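You operate a simulated robot arm through the tools that you are given. There is no shell and no other tool.

Carry out the task below with a simulated robot arm. There is one attempt and no reset: what you move stays moved.

## Task
Fold the pink towel on the blue board and put it on the garden table.
Fine: swing each wing over the towel and back down again.

Only the result counts: the job must be done as asked and must still hold three seconds after the hand-in. Knocking over, shifting, dropping, spilling or breaking anything else fails it. Flat cloth is picked up by pressing the open fingertips on it (5 to 10 N) and closing them slowly along it; thin cloth reads only 2 to 8 mm in the jaws.

## Robot
A 7-joint arm with a two-finger parallel gripper, fixed in place. Base frame: the origin is on the floor under the middle of its stand, x ahead of it, y to its left, z up. Lengths are in cm, angles in degrees, forces in N, time in s.
It reaches about 124.7 cm from its shoulder. Its first joint turns from -132.0 to 132.0 degrees. Payload 3.91 kg.
The tool frame sits at the grasp point between the pads (the TCP): z along the fingers, y along the line on which they close. The tips reach 3 cm beyond it. The gripper opens to 11 cm. The fingers are 2 cm wide and 1 cm thick; the gripper's body (4.8 by 11.2 cm) begins 5.5 cm behind the TCP.
Orientation is told as [roll, pitch, yaw] about the base's x, y, z axes, in that order, counted from this pose: with the fingers straight down and closing along the base's y, the tool's x points along the base's -x, its y along +y and its z along -z.

## Interface
- The arm moves only by the tool move_arm. Its argument "moves" is a list of rows, each a list of 7 numbers: the turn, a rotation vector about the tool's x, y, z in rad, then the shift along the tool's x, y, z in cm, then the opening in per cent of the stroke, from 0 (shut) to 100 (fully open). In form: [[rx, ry, rz, x, y, z, fingers], ...]. A call has 1 to 20 rows; each row shifts and turns the commanded pose from where the row before left it, along the tool's axes as they then stand. Each row takes 0.2 s and may step no farther than 5 cm and 8.6 degrees from the row before; otherwise, or with a gripper value out of range, the whole call is refused. A pose out of reach is approached as far as the arm can. The call stops where the force on the tool passes 90 N (or 10 N more than at its start, if that is more) or the arm is blocked; 0.2 s more then pass. The fingers move at their own pace (about 10.8 cm/s each) and stop on an object; they squeeze with about 43 N. The grip force told is the motor's: it shows also when the fingers shut on nothing. Time passes only in rows, and 0.2 s behind the last, so rows that do not move let the fingers close. The reply holds the time, the measured pose of the TCP, the force on the tool along the base axes, the opening and the grip force, in the units named above and with some noise, with the torque about the TCP (base axes, N m) and any sound that the robot's microphone picked up, and new pictures: "pictures" is both (left out), scene, wrist or none.
- Cameras (640 x 400 px; columns grow to the right, rows downward): "scene" is fixed at [4.97, 50.2, 131.2]; the picture's right is [0.60, -0.80, 0.00], its down [-0.63, -0.47, -0.61] and it looks along [0.49, 0.37, -0.79] (base axes); focal length 237 px, centre (320, 200). "wrist" rides on the gripper at [7.2, 1.7, -10.3] in the tool frame; the picture's right is [-0.23, 0.97, 0.00], its down [-0.76, -0.18, -0.62] and it looks along [-0.61, -0.14, 0.78] (tool axes); focal length 222 px, centre (320, 200). There is no depth. A picture from a camera that has moved, and an enlarged one, comes with that camera's place and axes in the base frame and with its lens.
- close_up(camera, box): a new picture of the part [left, top, right, bottom] of that camera's present view, enlarged. No time passes.
- sign_off(): hands the job in; it is judged then, once.

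Places have to be worked out from the pictures, the camera data and where the tool is seen. Open the gripper and draw the arm clear of the work before you hand the job in, unless the task says otherwise.

The tools are called after ">>>" by a JSON object that holds its "api" and its "payload". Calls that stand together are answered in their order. move_arm: Moves the arm, as the interface text tells. Its arguments: {"type":"object","properties":{"moves":{"type":"array","items":{"type":"array","items":{"type":"number"}}},"pictures":{"type":"string","enum":["both","scene","wrist","none"]}},"required":["moves"]} The other tools are called the same way: close_up (camera, box) takes an enlarged picture of a part of a camera's view; sign_off () hands the job in.

At the start:

```text
time: 0.0
eef_pos: [53.94, 48.26, 103.27]
orientation: [0.0, 0.0, 0.0]
wrist_force: [0.5, 0.3, -0.3]
moment: [-0.01, -0.01, 0.0]
gripper_width: 11.01
grasp_force: 0.1
```

scene: 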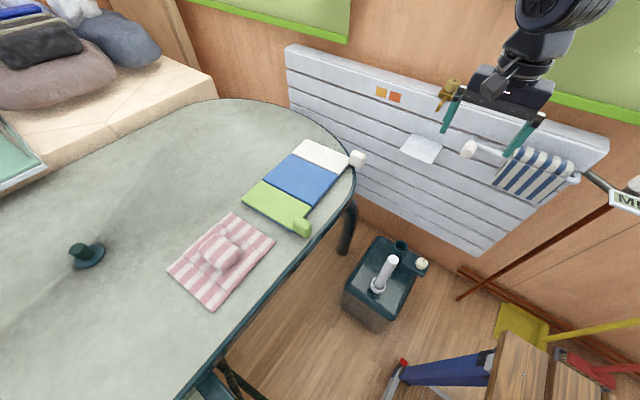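
wrist: 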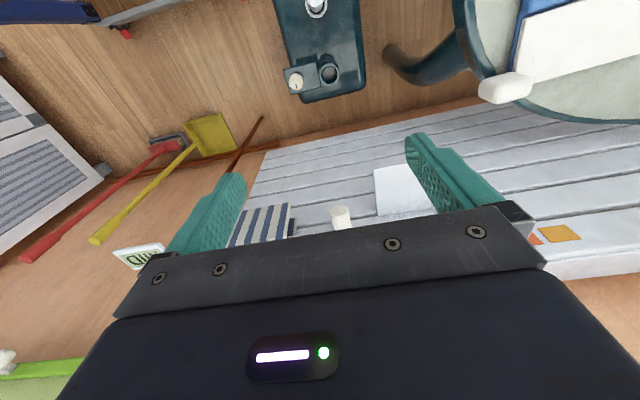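

The scene picture shows a three-panel board (green, blue and white) on the rounded table, with a pink striped towel beside it. I'll look at the details before moving.

>>> {"api": "close_up", "payload": {"camera": "scene", "box": [150, 120, 390, 320]}}

>>> {"api": "close_up", "payload": {"camera": "scene", "box": [270, 30, 640, 270]}}

>>> {"api": "close_up", "payload": {"camera": "scene", "box": [330, 200, 640, 400]}}

>>> {"api": "close_up", "payload": {"camera": "scene", "box": [0, 0, 230, 300]}}

```text
2.00 times, centred on (270, 220) of scene
camera zoom: at [4.97, 50.2, 131.2], right [0.6, -0.8, 0.0], down [-0.63, -0.47, -0.61], along [0.49, 0.37, -0.79], focal length 475 px, centre (420, 160)
```

zoom: 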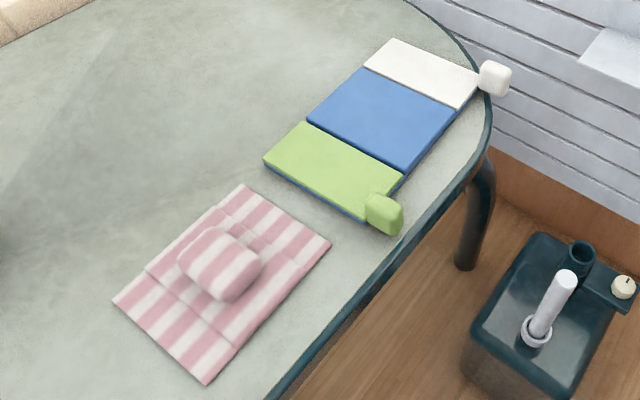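

```text
1.67 times, centred on (455, 150) of scene
camera zoom: at [4.97, 50.2, 131.2], right [0.6, -0.8, 0.0], down [-0.63, -0.47, -0.61], along [0.49, 0.37, -0.79], focal length 396 px, centre (95, 283)
```

zoom: 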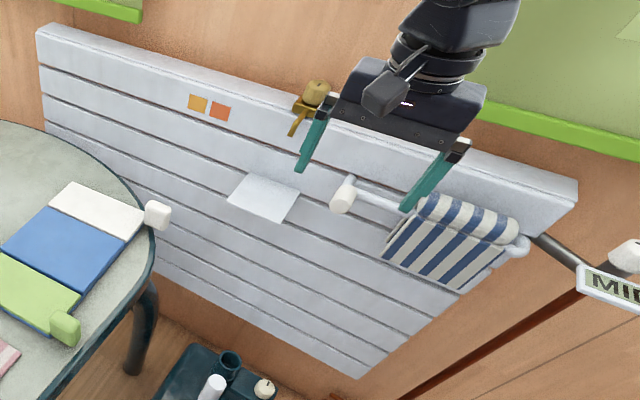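

```text
2.00 times, centred on (485, 300) of scene
camera zoom: at [4.97, 50.2, 131.2], right [0.6, -0.8, 0.0], down [-0.63, -0.47, -0.61], along [0.49, 0.37, -0.79], focal length 475 px, centre (-10, 0)
```

zoom: 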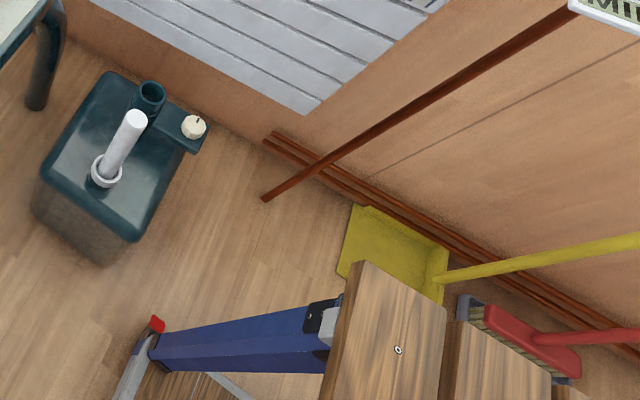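

```text
1.33 times, centred on (115, 150) of scene
camera zoom: at [4.97, 50.2, 131.2], right [0.6, -0.8, 0.0], down [-0.63, -0.47, -0.61], along [0.49, 0.37, -0.79], focal length 317 px, centre (593, 267)
```

zoom: 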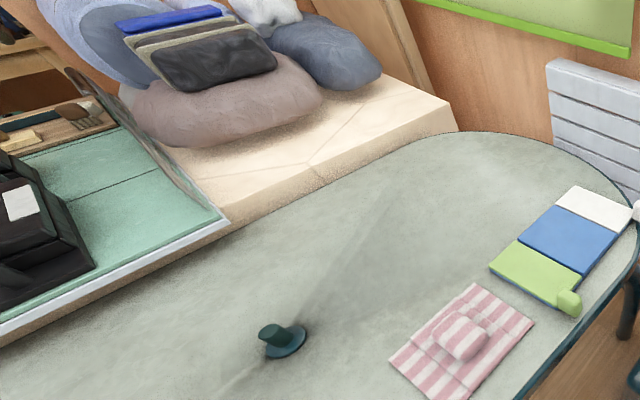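

The oval grey-green table with the umbrella plug should be the garden table. Triangulating puts the board at about x 26–62, y 77–97, its top near z 74, and the towel at about x 0–22, y 78–95. I'll move above the towel to view the board and knobs from the wrist camera.

>>> {"api": "move_arm", "payload": {"moves": [[0, 0, 0, 2.8, 3.4, 0, 100], [0, 0, 0, 2.8, 3.4, 0, 100], [0, 0, 0, 2.8, 3.4, 0, 100], [0, 0, 0, 2.8, 3.4, 0, 100], [0, 0, 0, 2.8, 3.4, 0, 100], [0, 0, 0, 2.8, 3.4, 0, 100], [0, 0, 0, 2.8, 3.4, 0, 100], [0, 0, 0, 2.8, 3.4, 0, 100], [0, 0, 0, 2.8, 3.4, 0, 100], [0, 0, 0, 2.8, 3.4, 0, 100], [0, 0, 0, 2.8, 3.4, 0, 100]], "pictures": "both"}}

```text
time: 2.4
eef_pos: [23.44, 85.84, 103.22]
orientation: [0.0, -0.1, -0.1]
wrist_force: [0.2, 0.2, 0.4]
moment: [0.03, 0.01, -0.02]
gripper_width: 11.02
grasp_force: 0.1
camera wrist: at [16.16, 87.53, 113.69], right [0.23, 0.97, 0.0], down [0.76, -0.18, 0.62], along [0.61, -0.14, -0.78], focal length 222 px, centre (320, 200)
```

scene: 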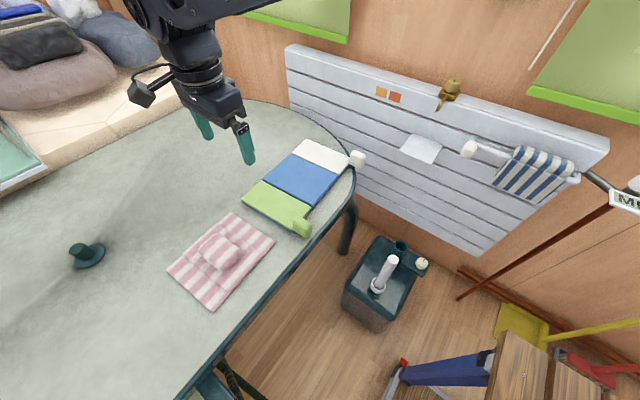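
wrist: 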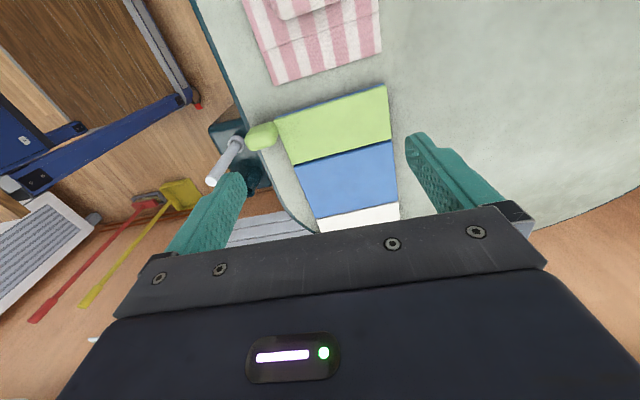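

The wrist camera now looks down on the board. I'll enlarge both the board and towel for accurate positions.

>>> {"api": "close_up", "payload": {"camera": "wrist", "box": [230, 70, 420, 240]}}

>>> {"api": "close_up", "payload": {"camera": "wrist", "box": [220, 0, 420, 120]}}

>>> {"api": "close_up", "payload": {"camera": "scene", "box": [230, 130, 380, 245]}}

>>> {"api": "close_up", "payload": {"camera": "scene", "box": [155, 200, 290, 320]}}

```text
2.35 times, centred on (325, 155) of wrist
camera zoom: at [16.16, 87.53, 113.69], right [0.23, 0.97, 0.0], down [0.76, -0.18, 0.62], along [0.61, -0.14, -0.78], focal length 523 px, centre (308, 306)
```

zoom: 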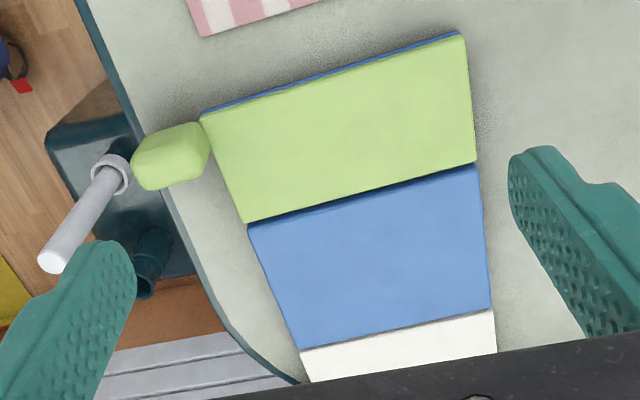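

```text
3.20 times, centred on (320, 60) of wrist
camera zoom: at [16.16, 87.53, 113.69], right [0.23, 0.97, 0.0], down [0.76, -0.18, 0.62], along [0.61, -0.14, -0.78], focal length 711 px, centre (320, 648)
```

zoom: 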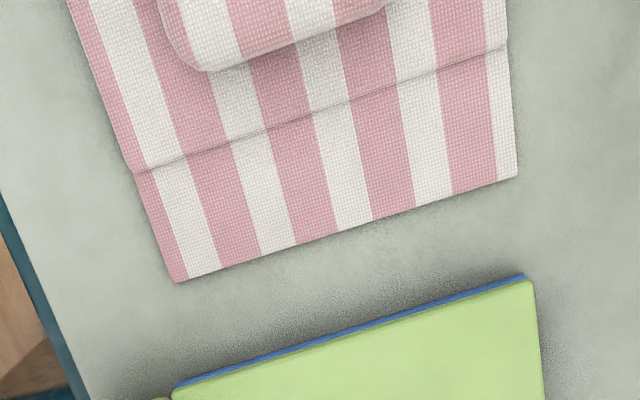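

```text
3.48 times, centred on (305, 188) of scene
camera zoom: at [4.97, 50.2, 131.2], right [0.6, -0.8, 0.0], down [-0.63, -0.47, -0.61], along [0.49, 0.37, -0.79], focal length 826 px, centre (372, 244)
```

zoom: 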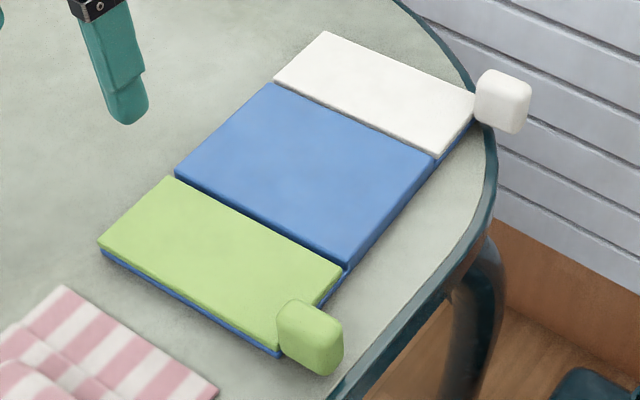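

```text
3.33 times, centred on (222, 260) of scene
camera zoom: at [4.97, 50.2, 131.2], right [0.6, -0.8, 0.0], down [-0.63, -0.47, -0.61], along [0.49, 0.37, -0.79], focal length 792 px, centre (645, 0)
```

zoom: 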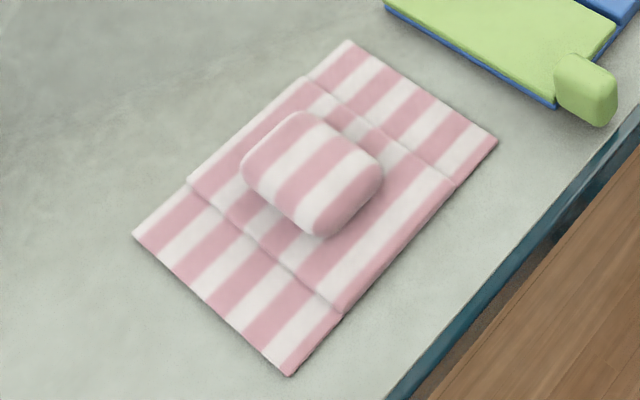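

The board's base is blue underneath with green and white wings hinged on top at about x 35.7 and 51, all turned roughly 3°. The towel has three panels with a raised tuft in the middle, centred near (11, 86). I'll back up along -x to see the tuft from the wrist camera.

>>> {"api": "move_arm", "payload": {"moves": [[0, 0, 0, 4, 0, 0.5, 100], [0, 0, 0, 4, 0, 0.5, 100], [0, 0, 0, 4, 0, 0.5, 100], [0, 0, 0, 4, 0, 0.5, 100], [0, 0, 0, 4, 0, 0.5, 100], [0, 0, 0, 4, 0, 0.5, 100], [0, 0, 0, 4, 0, 0.5, 100]], "pictures": "both"}}

>>> {"api": "close_up", "payload": {"camera": "wrist", "box": [220, 20, 420, 220]}}

```text
time: 4.0
eef_pos: [-4.32, 85.74, 99.82]
orientation: [0.0, -0.1, -0.2]
wrist_force: [0.2, 0.2, -0.3]
moment: [-0.06, 0.07, 0.04]
gripper_width: 10.99
grasp_force: 0.0
camera wrist: at [-11.69, 87.41, 110.12], right [0.23, 0.97, 0.0], down [0.76, -0.18, 0.62], along [0.61, -0.14, -0.78], focal length 222 px, centre (320, 200)
```

scene: 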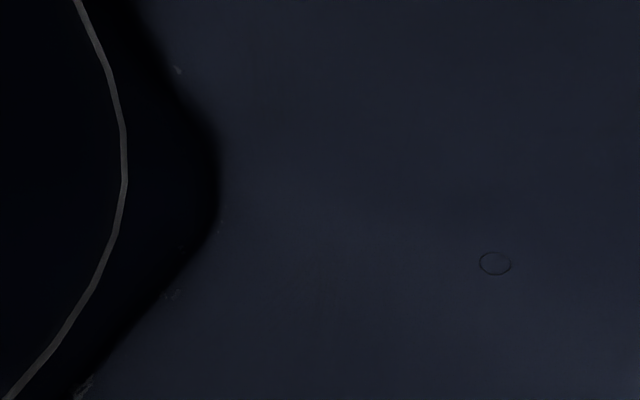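
wrist: 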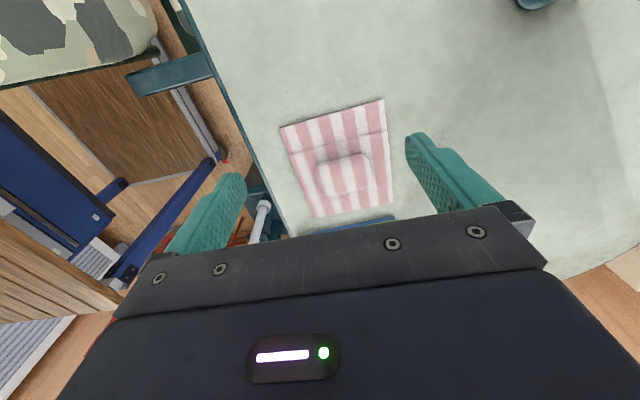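

```text
2.00 times, centred on (320, 120) of wrist
camera zoom: at [-11.69, 87.41, 110.12], right [0.23, 0.97, 0.0], down [0.76, -0.18, 0.62], along [0.61, -0.14, -0.78], focal length 444 px, centre (320, 360)
```

zoom: 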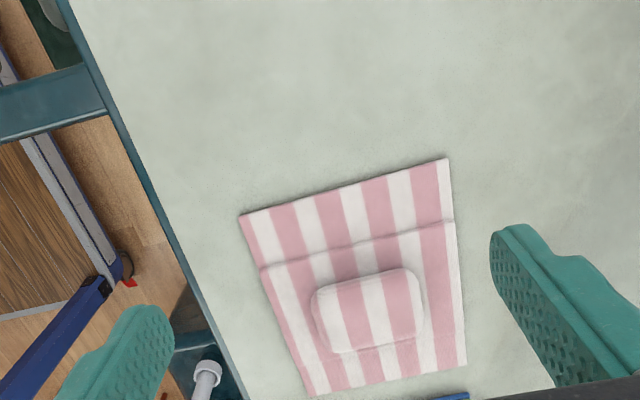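

The scene camera is blocked by the arm here, but the wrist view puts the tuft centre near (10.9, 86.7), about 6 cm in x and 8.5 cm in y. I'll centre above it at about z 84 with the towel's slight yaw.

>>> {"api": "move_arm", "payload": {"moves": [[0, 0, -0.0077, -3.05, 0.19, 3.2, 100], [0, 0, -0.0077, -3.05, 0.19, 3.2, 100], [0, 0, -0.0077, -3.05, 0.19, 3.2, 100], [0, 0, -0.0077, -3.05, 0.19, 3.2, 100], [0, 0, -0.0077, -3.05, 0.19, 3.2, 100]], "pictures": "both"}}

```text
time: 5.2
eef_pos: [10.62, 87.15, 83.7]
orientation: [0.1, 0.0, 2.1]
wrist_force: [-0.7, -0.2, 0.6]
moment: [0.02, -0.05, -0.06]
gripper_width: 11.0
grasp_force: 0.0
camera wrist: at [3.32, 88.51, 94.17], right [0.19, 0.98, 0.0], down [0.77, -0.15, 0.62], along [0.61, -0.12, -0.78], focal length 222 px, centre (320, 200)
```

scene: 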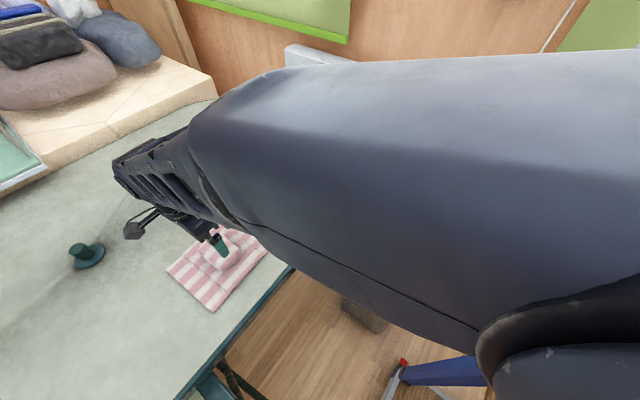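
wrist: 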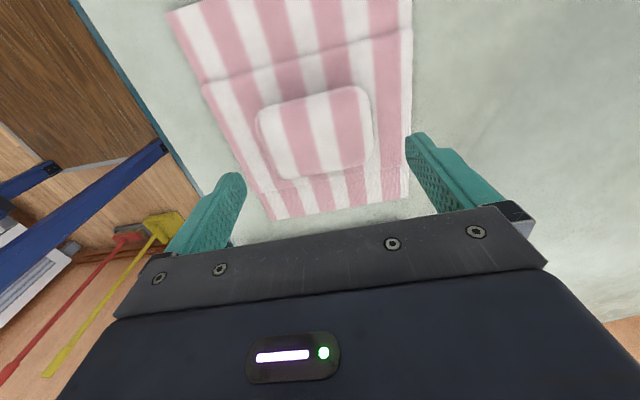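

I'll enlarge the tuft to check it sits centred between the fingers.

>>> {"api": "close_up", "payload": {"camera": "wrist", "box": [160, 0, 480, 240]}}

>>> {"api": "close_up", "payload": {"camera": "scene", "box": [150, 200, 300, 320]}}

```text
1.67 times, centred on (320, 120) of wrist
camera zoom: at [3.32, 88.51, 94.17], right [0.19, 0.98, 0.0], down [0.77, -0.15, 0.62], along [0.61, -0.12, -0.78], focal length 370 px, centre (320, 333)
```

zoom: 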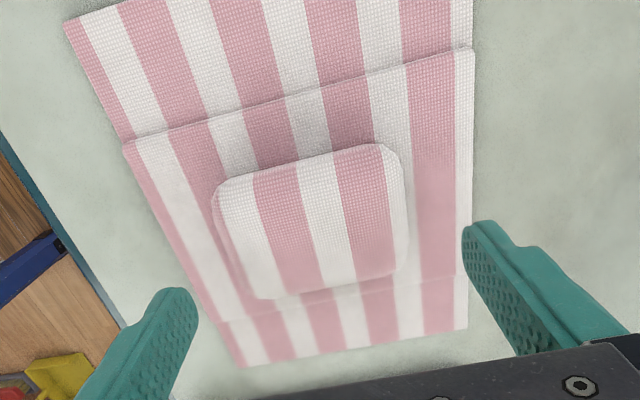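

```text
3.33 times, centred on (225, 260) of scene
camera zoom: at [4.97, 50.2, 131.2], right [0.6, -0.8, 0.0], down [-0.63, -0.47, -0.61], along [0.49, 0.37, -0.79], focal length 792 px, centre (637, 0)
```

zoom: 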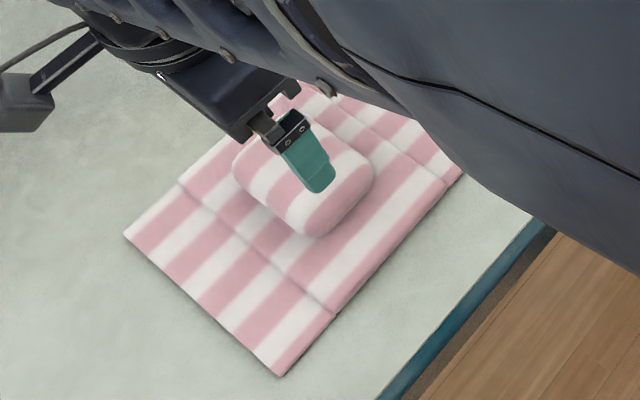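

The tuft measures roughly 6.7 × 9.3 cm, centred near (11.2, 86.7), with its top near z 75.5. I'll correct the centring and come down so the tips stay just above it.

>>> {"api": "move_arm", "payload": {"moves": [[0, 0, 0, -0.25, -0.22, 2, 100], [0, 0, 0, -0.25, -0.22, 2, 100], [0, 0, 0, 0, 0, 0, 100]], "pictures": "both"}}

>>> {"api": "close_up", "payload": {"camera": "wrist", "box": [160, 0, 480, 240]}}

>>> {"api": "close_up", "payload": {"camera": "scene", "box": [150, 200, 300, 320]}}

```text
time: 6.0
eef_pos: [11.2, 86.57, 79.65]
orientation: [-0.1, -0.1, 2.2]
wrist_force: [0.2, 0.0, 0.0]
moment: [0.04, -0.03, -0.04]
gripper_width: 11.0
grasp_force: 0.1
camera wrist: at [3.89, 87.93, 90.11], right [0.19, 0.98, 0.0], down [0.77, -0.15, 0.62], along [0.61, -0.12, -0.78], focal length 222 px, centre (320, 200)
```

scene: 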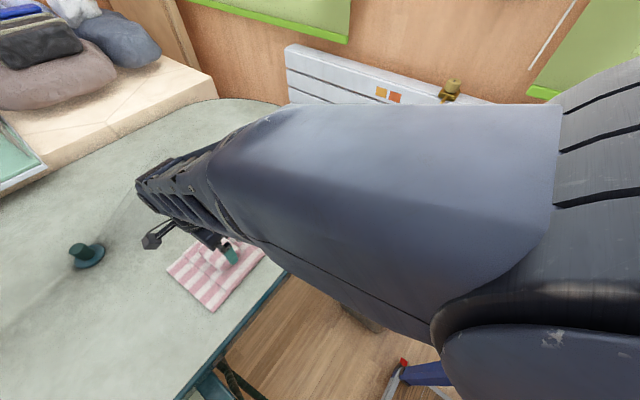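
wrist: 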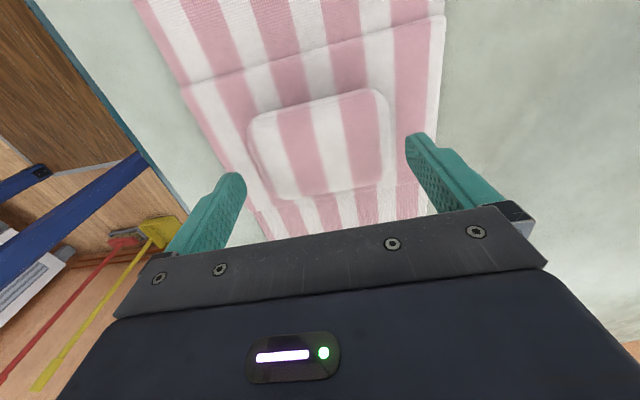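

```text
1.67 times, centred on (320, 120) of wrist
camera zoom: at [3.89, 87.93, 90.11], right [0.19, 0.98, 0.0], down [0.77, -0.15, 0.62], along [0.61, -0.12, -0.78], focal length 370 px, centre (320, 333)
```

zoom: 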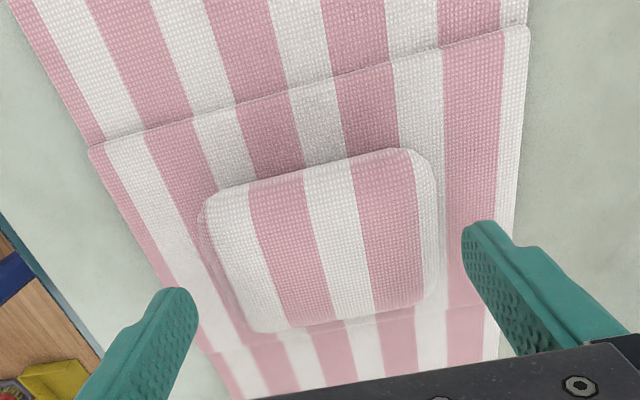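

```text
3.33 times, centred on (225, 260) of scene
camera zoom: at [4.97, 50.2, 131.2], right [0.6, -0.8, 0.0], down [-0.63, -0.47, -0.61], along [0.49, 0.37, -0.79], focal length 792 px, centre (637, 0)
```

zoom: 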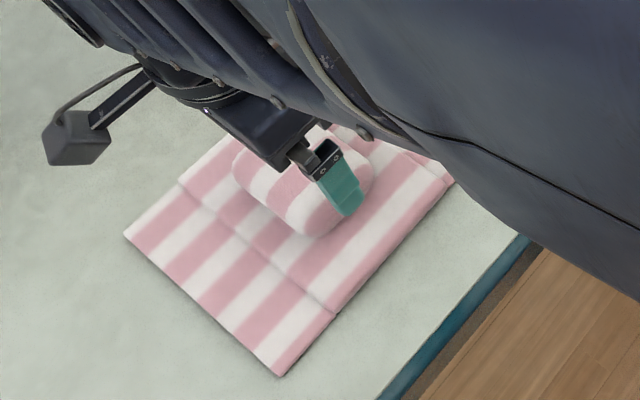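

The tuft spans y 82.1–91.4, so I'll nudge +0.25 in y to centre it and lower slowly while watching the force.

>>> {"api": "move_arm", "payload": {"moves": [[0, 0, 0, 0, 0.25, 0.5, 100], [0, 0, 0, 0, 0, 0.7, 100], [0, 0, 0, 0, 0, 0.7, 100], [0, 0, 0, 0, 0, 0, 100]], "pictures": "wrist"}}

```text
time: 7.0
eef_pos: [11.13, 86.77, 77.73]
orientation: [0.0, 0.0, 2.2]
wrist_force: [0.6, -0.4, -0.3]
moment: [-0.02, -0.05, 0.0]
gripper_width: 11.0
grasp_force: 0.0
camera wrist: at [3.83, 88.14, 88.22], right [0.19, 0.98, 0.0], down [0.77, -0.15, 0.62], along [0.61, -0.12, -0.78], focal length 222 px, centre (320, 200)
```

wrist: 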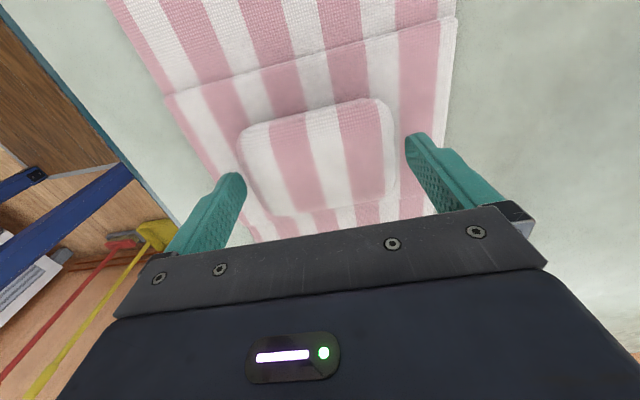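

Fingers still straddle the tuft with no contact. I'll continue down in small steps.

>>> {"api": "move_arm", "payload": {"moves": [[0, 0, 0, 0, 0, 0.3, 100], [0, 0, 0, 0, 0, 0.3, 100], [0, 0, 0, 0, 0, 0, 100]], "pictures": "none"}}

>>> {"api": "close_up", "payload": {"camera": "wrist", "box": [160, 0, 480, 240]}}

```text
time: 7.8
eef_pos: [11.1, 86.71, 77.17]
orientation: [0.1, 0.0, 2.2]
wrist_force: [0.3, 0.1, 0.6]
moment: [0.02, 0.0, 0.01]
gripper_width: 11.0
grasp_force: 0.0
```

```text
1.67 times, centred on (320, 120) of wrist
camera zoom: at [3.78, 88.09, 87.6], right [0.19, 0.98, 0.0], down [0.77, -0.15, 0.62], along [0.61, -0.12, -0.78], focal length 370 px, centre (320, 333)
```

zoom: 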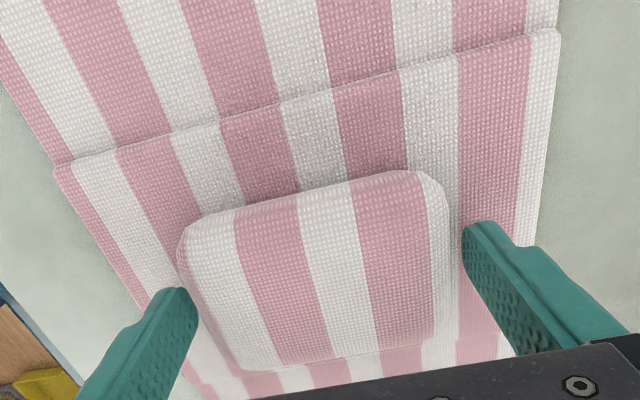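

Tips are at about z 74.2, beside the tuft with no contact yet. Continuing down gently.

>>> {"api": "move_arm", "payload": {"moves": [[0, 0, 0, 0, 0, 0.2, 100], [0, 0, 0, 0, 0, 0.2, 100], [0, 0, 0, 0, 0, 0, 100]], "pictures": "none"}}

```text
time: 8.6
eef_pos: [11.07, 86.68, 76.69]
orientation: [0.0, 0.0, 2.3]
wrist_force: [-0.1, 1.3, -0.2]
moment: [0.0, 0.02, 0.03]
gripper_width: 11.0
grasp_force: 0.0
```

>>> {"api": "move_arm", "payload": {"moves": [[0, 0, 0, 0, 0, 0.2, 100], [0, 0, 0, 0, 0, 0.2, 100], [0, 0, 0, 0, 0, 0, 100]], "pictures": "none"}}

```text
time: 9.4
eef_pos: [11.08, 86.73, 76.39]
orientation: [0.0, 0.0, 2.1]
wrist_force: [0.6, 0.0, -0.5]
moment: [-0.01, 0.01, -0.02]
gripper_width: 10.98
grasp_force: 0.0
```

Still free at TCP z 76.4 (tips at 73.4), so I'll keep stepping down.

>>> {"api": "move_arm", "payload": {"moves": [[0, 0, 0, 0, 0, 0.2, 100], [0, 0, 0, 0, 0, 0.1, 100], [0, 0, 0, 0, 0, 0, 100]], "pictures": "none"}}

>>> {"api": "close_up", "payload": {"camera": "wrist", "box": [160, 0, 480, 240]}}

```text
time: 10.2
eef_pos: [11.16, 86.9, 76.2]
orientation: [0.1, 0.0, 2.2]
wrist_force: [-1.4, -4.2, 14.6]
moment: [-0.98, 0.02, -0.06]
gripper_width: 11.0
grasp_force: 0.0
```

```text
1.67 times, centred on (320, 120) of wrist
camera zoom: at [3.81, 88.16, 86.61], right [0.19, 0.98, 0.0], down [0.77, -0.15, 0.62], along [0.61, -0.12, -0.78], focal length 370 px, centre (320, 333)
```

zoom: 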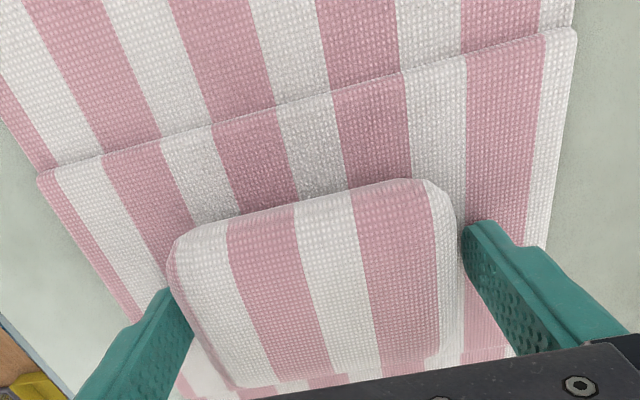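

Contact at tip z ≈ 73.2: 14.6 N, mainly on the -y finger. That is a bit much, so I'll ease up slightly and shift -y to centre.

>>> {"api": "move_arm", "payload": {"moves": [[0, 0, 0, 0, 0, -0.2, 100], [0, 0, 0, 0, -0.25, 0, 100], [0, 0, 0, 0, 0, 0, 100]], "pictures": "none"}}

>>> {"api": "close_up", "payload": {"camera": "wrist", "box": [160, 0, 480, 240]}}

```text
time: 11.0
eef_pos: [11.07, 86.48, 76.22]
orientation: [0.0, 0.0, 2.2]
wrist_force: [-0.6, 0.3, 0.2]
moment: [-0.04, -0.02, 0.01]
gripper_width: 11.01
grasp_force: 0.1
```

```text
1.67 times, centred on (320, 120) of wrist
camera zoom: at [3.79, 87.86, 86.64], right [0.19, 0.98, 0.0], down [0.77, -0.15, 0.62], along [0.61, -0.12, -0.78], focal length 370 px, centre (320, 333)
```

zoom: 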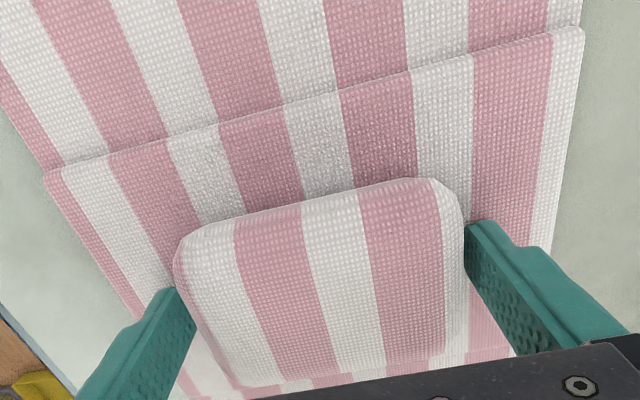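

Now free at the same height and better centred. Pressing down 0.2 cm.

>>> {"api": "move_arm", "payload": {"moves": [[0, 0, 0, 0, 0, 0.15, 100], [0, 0, 0, 0, 0, 0, 100]], "pictures": "none"}}

```text
time: 11.6
eef_pos: [11.19, 86.55, 76.08]
orientation: [0.1, 0.0, 2.2]
wrist_force: [0.9, -3.8, 8.1]
moment: [-0.59, -0.05, 0.03]
gripper_width: 11.01
grasp_force: 0.1
```

8 N is inside the 5–10 N window, so I'll close the fingers slowly along the cloth onto the tuft.

>>> {"api": "move_arm", "payload": {"moves": [[0, 0, 0, 0, 0, 0, 96], [0, 0, 0, 0, 0, 0, 92], [0, 0, 0, 0, 0, 0, 88], [0, 0, 0, 0, 0, 0, 84], [0, 0, 0, 0, 0, 0, 80], [0, 0, 0, 0, 0, 0, 76], [0, 0, 0, 0, 0, 0, 72], [0, 0, 0, 0, 0, 0, 68]], "pictures": "wrist"}}

>>> {"api": "close_up", "payload": {"camera": "wrist", "box": [160, 0, 480, 240]}}

```text
time: 13.4
eef_pos: [11.08, 86.52, 76.17]
orientation: [0.2, 0.1, 2.2]
wrist_force: [-0.8, 4.4, 15.4]
moment: [0.11, 0.01, 0.03]
gripper_width: 9.89
grasp_force: 43.2
camera wrist: at [3.76, 87.89, 86.63], right [0.19, 0.98, 0.0], down [0.77, -0.15, 0.62], along [0.61, -0.12, -0.78], focal length 222 px, centre (320, 200)
```

wrist: 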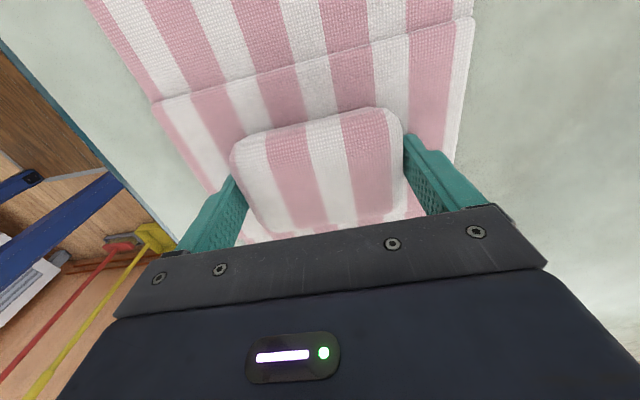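

```text
1.67 times, centred on (320, 120) of wrist
camera zoom: at [3.76, 87.89, 86.63], right [0.19, 0.98, 0.0], down [0.77, -0.15, 0.62], along [0.61, -0.12, -0.78], focal length 370 px, centre (320, 333)
```

zoom: 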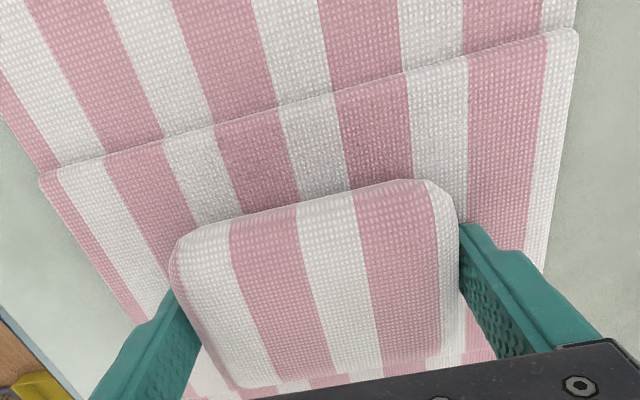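

The jaws hold the tuft at 9.9 cm with the full 43 N. Lifting slowly to check that the towel comes along.

>>> {"api": "move_arm", "payload": {"moves": [[0, 0, 0, 0, 0, -0.4, 68], [0, 0, 0, 0, 0, -0.6, 68], [0, 0, 0, 0, 0, -1, 68], [0, 0, 0, 0, 0, -1, 68], [0, 0, 0, 0, 0, 0, 68]], "pictures": "both"}}

>>> {"api": "close_up", "payload": {"camera": "scene", "box": [150, 200, 300, 320]}}

```text
time: 14.6
eef_pos: [11.28, 86.45, 78.99]
orientation: [0.1, 0.0, 2.1]
wrist_force: [-0.1, 0.7, -1.2]
moment: [0.01, -0.03, -0.03]
gripper_width: 9.92
grasp_force: 43.2
camera wrist: at [3.83, 87.9, 89.52], right [0.19, 0.98, 0.0], down [0.77, -0.15, 0.62], along [0.61, -0.12, -0.78], focal length 222 px, centre (320, 200)
```

scene: 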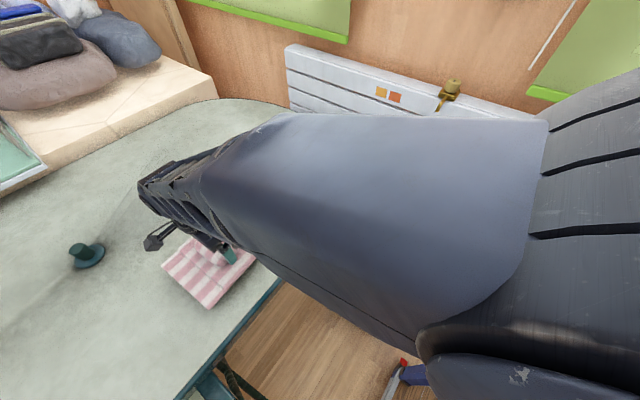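
wrist: 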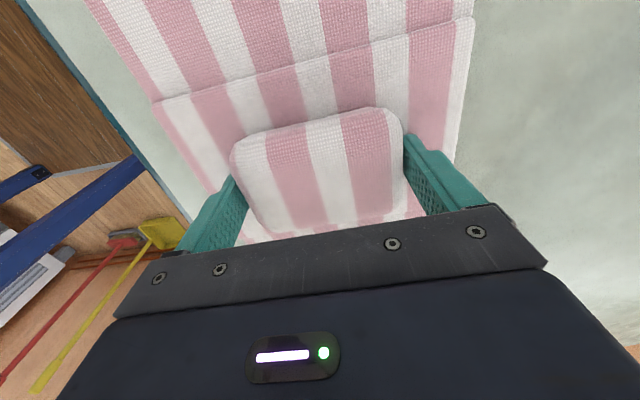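

```text
3.33 times, centred on (225, 260) of scene
camera zoom: at [4.97, 50.2, 131.2], right [0.6, -0.8, 0.0], down [-0.63, -0.47, -0.61], along [0.49, 0.37, -0.79], focal length 792 px, centre (637, 0)
```

zoom: 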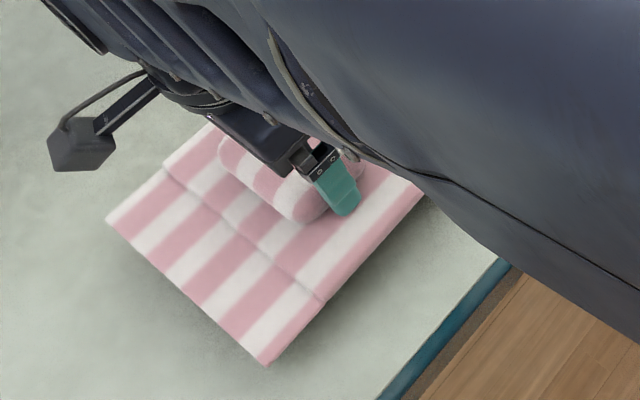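

The towel lifts cleanly, all three panels flat. I'll raise it to about z 86 and carry it over the blue panel centre at about (43.4, 87.4), turning to the board's 3.4° yaw.

>>> {"api": "move_arm", "payload": {"moves": [[0, 0, 0, 0, 0, -2.5, 68], [0, 0, 0, 0, 0, -2.5, 68], [0, 0, 0, 0, 0, -2, 68], [0, 0, 0, -2, -0.02, 0, 68], [0, 0, 0, -3, -0.02, 0, 68], [0, 0, 0, -3, -0.02, 0, 68], [0, 0, 0, -3, -0.02, 0, 68], [0, 0, 0, -3, -0.02, 0, 68], [0, 0, 0, -3, -0.02, 0, 68], [0, 0, 0, -3, -0.02, 0, 68], [0, 0, 0, -3, -0.02, 0, 68], [0, 0, 0, -3, -0.02, 0, 68], [0, 0, 0, -3, -0.02, 0, 68], [0, 0, -0.011, -2, -0.02, 0, 68], [0, 0, -0.011, -1.1, -0.02, 0, 68], [0, 0, 0, 0, 0, 0, 68]], "pictures": "both"}}

>>> {"api": "close_up", "payload": {"camera": "scene", "box": [200, 110, 400, 260]}}

```text
time: 18.0
eef_pos: [43.18, 87.51, 86.13]
orientation: [-0.1, -0.1, 3.5]
wrist_force: [0.9, 0.3, -1.3]
moment: [0.0, 0.02, 0.02]
gripper_width: 9.96
grasp_force: 43.1
camera wrist: at [35.85, 88.73, 96.56], right [0.17, 0.99, 0.0], down [0.77, -0.13, 0.62], along [0.61, -0.1, -0.78], focal length 222 px, centre (320, 200)
```

scene: 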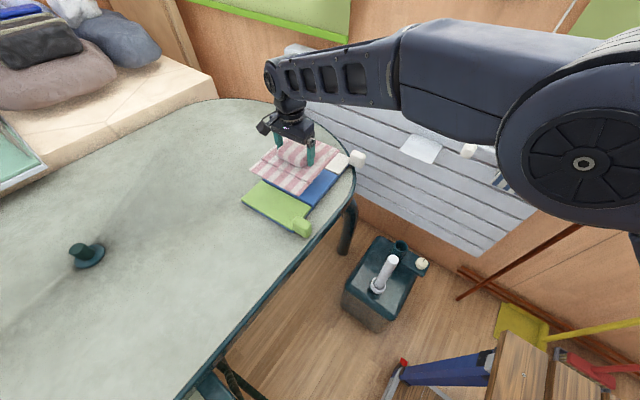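
wrist: 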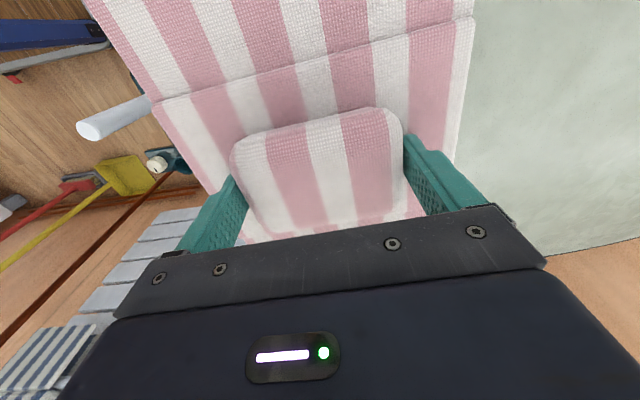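

```text
2.67 times, centred on (300, 185) of scene
camera zoom: at [4.97, 50.2, 131.2], right [0.6, -0.8, 0.0], down [-0.63, -0.47, -0.61], along [0.49, 0.37, -0.79], focal length 633 px, centre (373, 240)
```

zoom: 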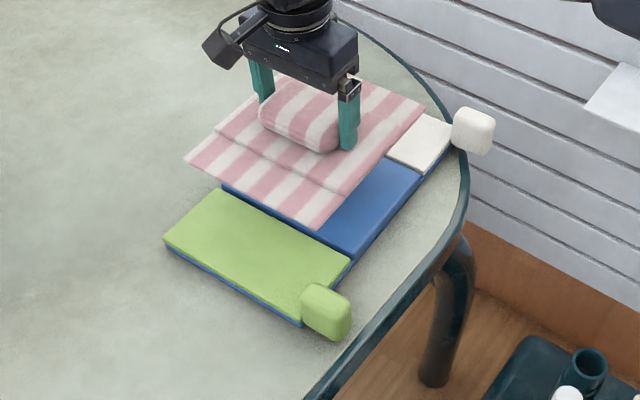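

The towel is above the board centre. I'll lower it to just above and check alignment in the scene view.

>>> {"api": "move_arm", "payload": {"moves": [[0, 0, 0, -0.1, 0, 1.5, 68], [0, 0, 0, -0.1, 0, 1.5, 68], [0, 0, 0, 0, 0, 1.5, 68], [0, 0, 0, 0, 0, 0, 68]], "pictures": "none"}}

>>> {"api": "close_up", "payload": {"camera": "scene", "box": [220, 120, 380, 245]}}

```text
time: 19.0
eef_pos: [43.34, 87.65, 81.77]
orientation: [0.1, 0.0, 3.4]
wrist_force: [0.1, 0.3, -0.6]
moment: [0.02, -0.01, -0.02]
gripper_width: 9.92
grasp_force: 43.6
```

```text
3.20 times, centred on (300, 182) of scene
camera zoom: at [4.97, 50.2, 131.2], right [0.6, -0.8, 0.0], down [-0.63, -0.47, -0.61], along [0.49, 0.37, -0.79], focal length 760 px, centre (384, 256)
```

zoom: 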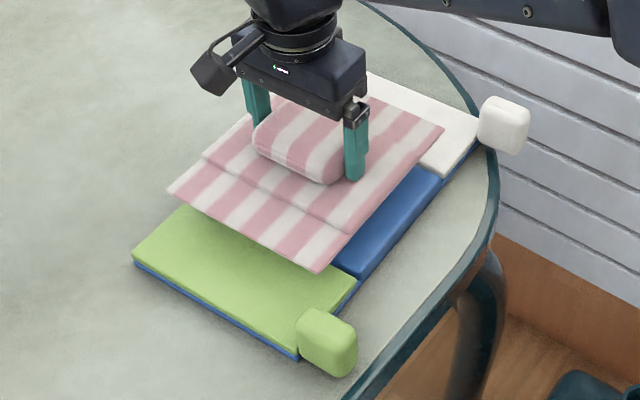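

Alignment looks right. Lowering further in smaller steps until contact.

>>> {"api": "move_arm", "payload": {"moves": [[0, 0, 0, 0, -0.1, 0.8, 68], [0, 0, 0, 0, -0.1, 0.7, 68], [0, 0, 0, 0, 0, 0.4, 68], [0, 0, 0, 0, 0, 0, 68]], "pictures": "none"}}

>>> {"api": "close_up", "payload": {"camera": "scene", "box": [220, 120, 380, 245]}}

```text
time: 20.0
eef_pos: [43.3, 87.33, 79.73]
orientation: [0.0, -0.1, 3.4]
wrist_force: [1.2, 0.3, -0.7]
moment: [-0.03, -0.01, 0.01]
gripper_width: 9.95
grasp_force: 42.9
```

```text
3.20 times, centred on (300, 182) of scene
camera zoom: at [4.97, 50.2, 131.2], right [0.6, -0.8, 0.0], down [-0.63, -0.47, -0.61], along [0.49, 0.37, -0.79], focal length 760 px, centre (384, 256)
```

zoom: 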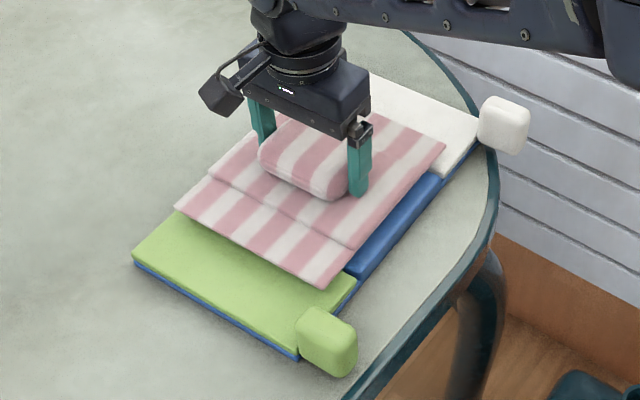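

>>> {"api": "move_arm", "payload": {"moves": [[0, 0, 0, 0, 0, 0.3, 68], [0, 0, 0, 0, 0, 0.3, 68], [0, 0, 0, 0, 0, 0, 68]], "pictures": "none"}}

```text
time: 20.8
eef_pos: [43.35, 87.29, 79.07]
orientation: [0.0, 0.0, 3.3]
wrist_force: [0.4, -0.4, -0.8]
moment: [-0.02, -0.02, 0.05]
gripper_width: 9.93
grasp_force: 42.5
```

Still hanging free at z 79.1, so I'll keep lowering in small steps.

>>> {"api": "move_arm", "payload": {"moves": [[0, 0, 0, 0, 0, 0.2, 68], [0, 0, 0, 0, 0, 0.2, 68], [0, 0, 0, 0, 0, 0, 68]], "pictures": "none"}}

>>> {"api": "close_up", "payload": {"camera": "scene", "box": [220, 120, 380, 245]}}

```text
time: 21.6
eef_pos: [43.31, 87.37, 78.61]
orientation: [0.0, 0.0, 3.4]
wrist_force: [0.0, -0.2, 0.0]
moment: [0.01, -0.01, 0.0]
gripper_width: 9.92
grasp_force: 43.2
```

```text
3.20 times, centred on (300, 182) of scene
camera zoom: at [4.97, 50.2, 131.2], right [0.6, -0.8, 0.0], down [-0.63, -0.47, -0.61], along [0.49, 0.37, -0.79], focal length 760 px, centre (384, 256)
```

zoom: 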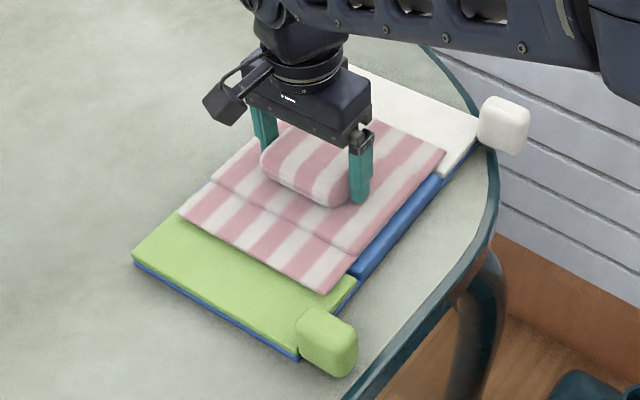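

Almost down; another small step.

>>> {"api": "move_arm", "payload": {"moves": [[0, 0, 0, 0, 0, 0.15, 68], [0, 0, 0, 0, 0, 0, 68]], "pictures": "none"}}

```text
time: 22.2
eef_pos: [43.47, 87.27, 78.59]
orientation: [0.1, 0.0, 3.5]
wrist_force: [-0.3, -0.2, -0.9]
moment: [0.01, 0.01, 0.0]
gripper_width: 9.91
grasp_force: 43.1
```

>>> {"api": "move_arm", "payload": {"moves": [[0, 0, 0, 0, 0, 0.15, 68], [0, 0, 0, 0, 0, 0.1, 68], [0, 0, 0, 0, 0, 0, 68]], "pictures": "none"}}

>>> {"api": "close_up", "payload": {"camera": "scene", "box": [220, 120, 380, 245]}}

```text
time: 23.0
eef_pos: [43.33, 87.18, 78.4]
orientation: [0.1, 0.0, 3.4]
wrist_force: [-3.7, -3.0, 8.5]
moment: [-0.78, 0.11, -0.22]
gripper_width: 9.95
grasp_force: 42.1
```

```text
3.20 times, centred on (300, 182) of scene
camera zoom: at [4.97, 50.2, 131.2], right [0.6, -0.8, 0.0], down [-0.63, -0.47, -0.61], along [0.49, 0.37, -0.79], focal length 760 px, centre (384, 256)
```

zoom: 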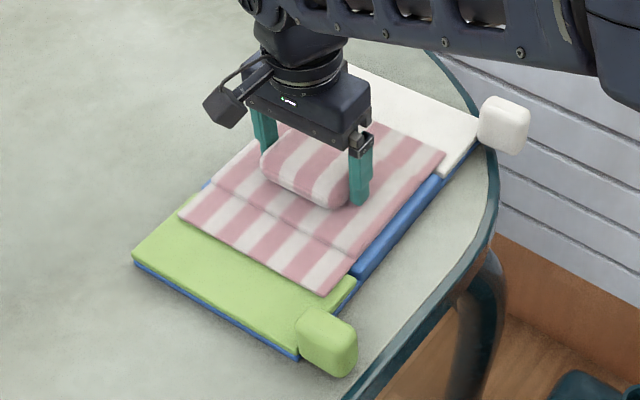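

The towel is down on the board (8.5 N contact). I'll open the fingers slowly and rise straight up.

>>> {"api": "move_arm", "payload": {"moves": [[0, 0, 0, 0, 0, -0.1, 80], [0, 0, 0, 0, 0, 0, 92], [0, 0, 0, 0, 0, 0, 100], [0, 0, 0, 0, 0, 0, 100], [0, 0, 0, 0, 0, -0.3, 100], [0, 0, 0, 0, 0, -0.5, 100], [0, 0, 0, 0, 0, -1, 100], [0, 0, 0, 0, 0, -2, 100], [0, 0, 0, 0, 0, -3, 100], [0, 0, 0, 0, 0, -3, 100]], "pictures": "both"}}

>>> {"api": "close_up", "payload": {"camera": "scene", "box": [220, 120, 380, 245]}}

```text
time: 25.2
eef_pos: [43.44, 87.21, 88.07]
orientation: [0.0, 0.1, 3.4]
wrist_force: [1.0, -0.5, 0.1]
moment: [-0.01, 0.0, 0.03]
gripper_width: 10.95
grasp_force: 0.1
camera wrist: at [36.07, 88.51, 98.58], right [0.17, 0.99, 0.0], down [0.77, -0.13, 0.62], along [0.61, -0.11, -0.78], focal length 222 px, centre (320, 200)
```

scene: 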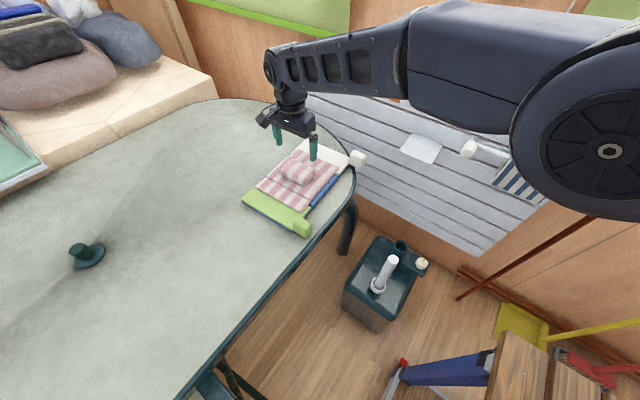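
wrist: 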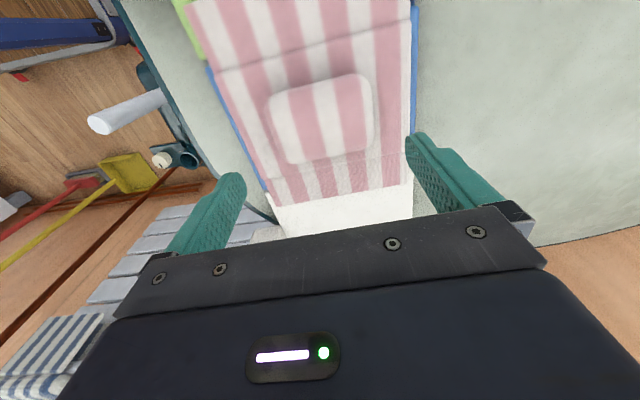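

```text
3.20 times, centred on (300, 182) of scene
camera zoom: at [4.97, 50.2, 131.2], right [0.6, -0.8, 0.0], down [-0.63, -0.47, -0.61], along [0.49, 0.37, -0.79], focal length 760 px, centre (384, 256)
```

zoom: 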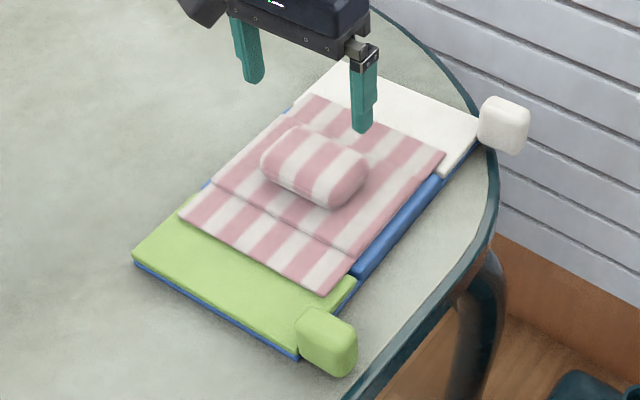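

The towel now lies centred on the blue panel, with a flap on each wing. The knobs stick out on the -y side beside the table edge, so I'll work them with the fingers pointing along +y. I'll retreat off the table side and start turning the tool.

>>> {"api": "move_arm", "payload": {"moves": [[0, 0, 0, 1.904, -3.794, -0.875, 100], [0, 0, 0, 1.904, -3.794, -0.875, 100], [0, 0, 0, 1.904, -3.794, -0.875, 100], [0, 0, 0, 1.904, -3.794, -0.875, 100], [0, 0, 0, 1.904, -3.794, -0.875, 100], [0, 0, 0, 1.904, -3.794, -0.875, 100], [0, 0, 0, 1.904, -3.794, -0.875, 100], [0, 0, 0, 1.904, -3.794, -0.875, 100], [0, 0, 0.1428, 0, 0, 0, 100], [0, 0, 0.1428, 0, 0, 0, 100], [0, 0, 0.1428, 0, 0, 0, 100], [0, 0, 0.1428, 0, 0, 0, 100], [0, 0, 0.1428, 0, 0, 0, 100], [0, 0, 0.1428, 0, 0, 0, 100], [0, 0, 0.1428, 0, 0, 0, 100], [0, 0, 0.1428, 0, 0, 0, 100], [0, 0, 0.1428, 0, 0, 0, 100], [0, 0, 0.1428, 0, 0, 0, 100], [0, 0, 0.1428, 0, 0, 0, 100]], "pictures": "both"}}

```text
time: 29.2
eef_pos: [30.11, 55.99, 95.29]
orientation: [0.0, 0.0, -86.6]
wrist_force: [0.3, 0.3, 0.4]
moment: [-0.01, -0.02, -0.02]
gripper_width: 10.99
grasp_force: 0.1
camera wrist: at [31.34, 63.38, 105.71], right [0.99, -0.17, 0.0], down [-0.13, -0.77, 0.62], along [-0.11, -0.61, -0.78], focal length 222 px, centre (320, 200)
```

scene: 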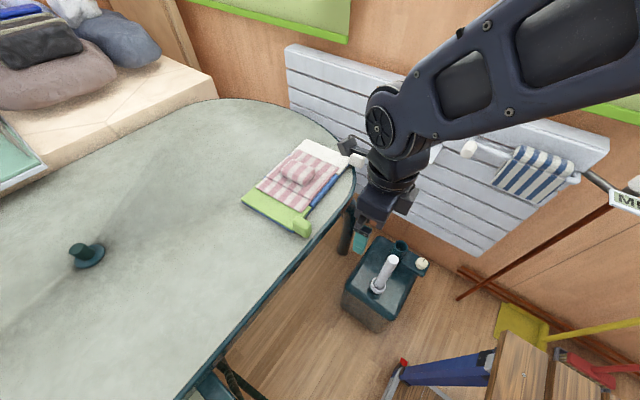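
wrist: 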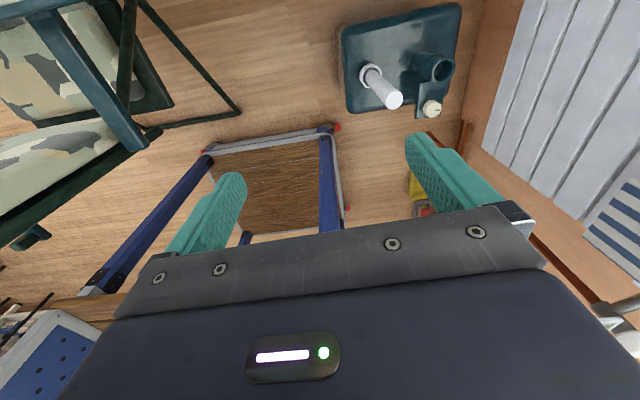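

The tool has turned with no trouble. Next I'll pitch it so the fingers point along +y (toward the table), in free space.

>>> {"api": "move_arm", "payload": {"moves": [[0, 0.1428, 0, 0, 0, 0, 100], [0, 0.1428, 0, 0, 0, 0, 100], [0, 0.1428, 0, 0, 0, 0, 100], [0, 0.1428, 0, 0, 0, 0, 100], [0, 0.1428, 0, 0, 0, 0, 100], [0, 0.1428, 0, 0, 0, 0, 100], [0, 0.1428, 0, 0, 0, 0, 100], [0, 0.1428, 0, 0, 0, 0, 100], [0, 0.1428, 0, 0, 0, 0, 100], [0, 0.1428, 0, 0, 0, 0, 100], [0, 0.1428, 0, 0, 0, 0, 100]], "pictures": "both"}}

```text
time: 31.6
eef_pos: [30.09, 56.04, 95.26]
orientation: [153.3, 89.8, 66.7]
wrist_force: [-0.2, 0.3, -0.4]
moment: [-0.01, 0.04, -0.02]
gripper_width: 11.0
grasp_force: 0.0
camera wrist: at [32.39, 45.79, 102.62], right [0.97, 0.06, -0.23], down [-0.14, -0.63, -0.76], along [-0.19, 0.77, -0.6], focal length 222 px, centre (320, 200)
```

scene: 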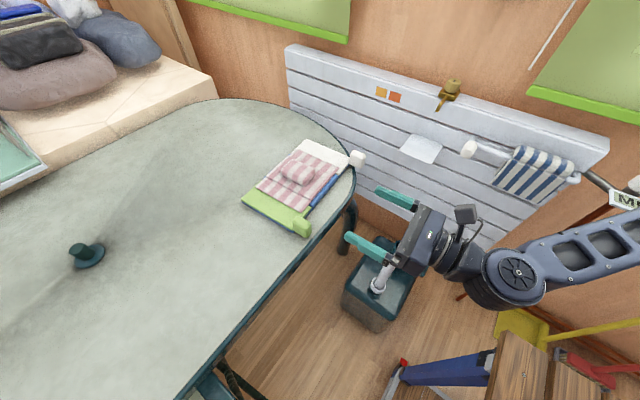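
wrist: 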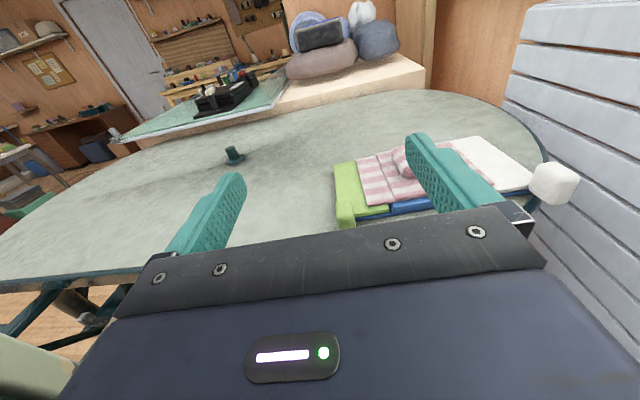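

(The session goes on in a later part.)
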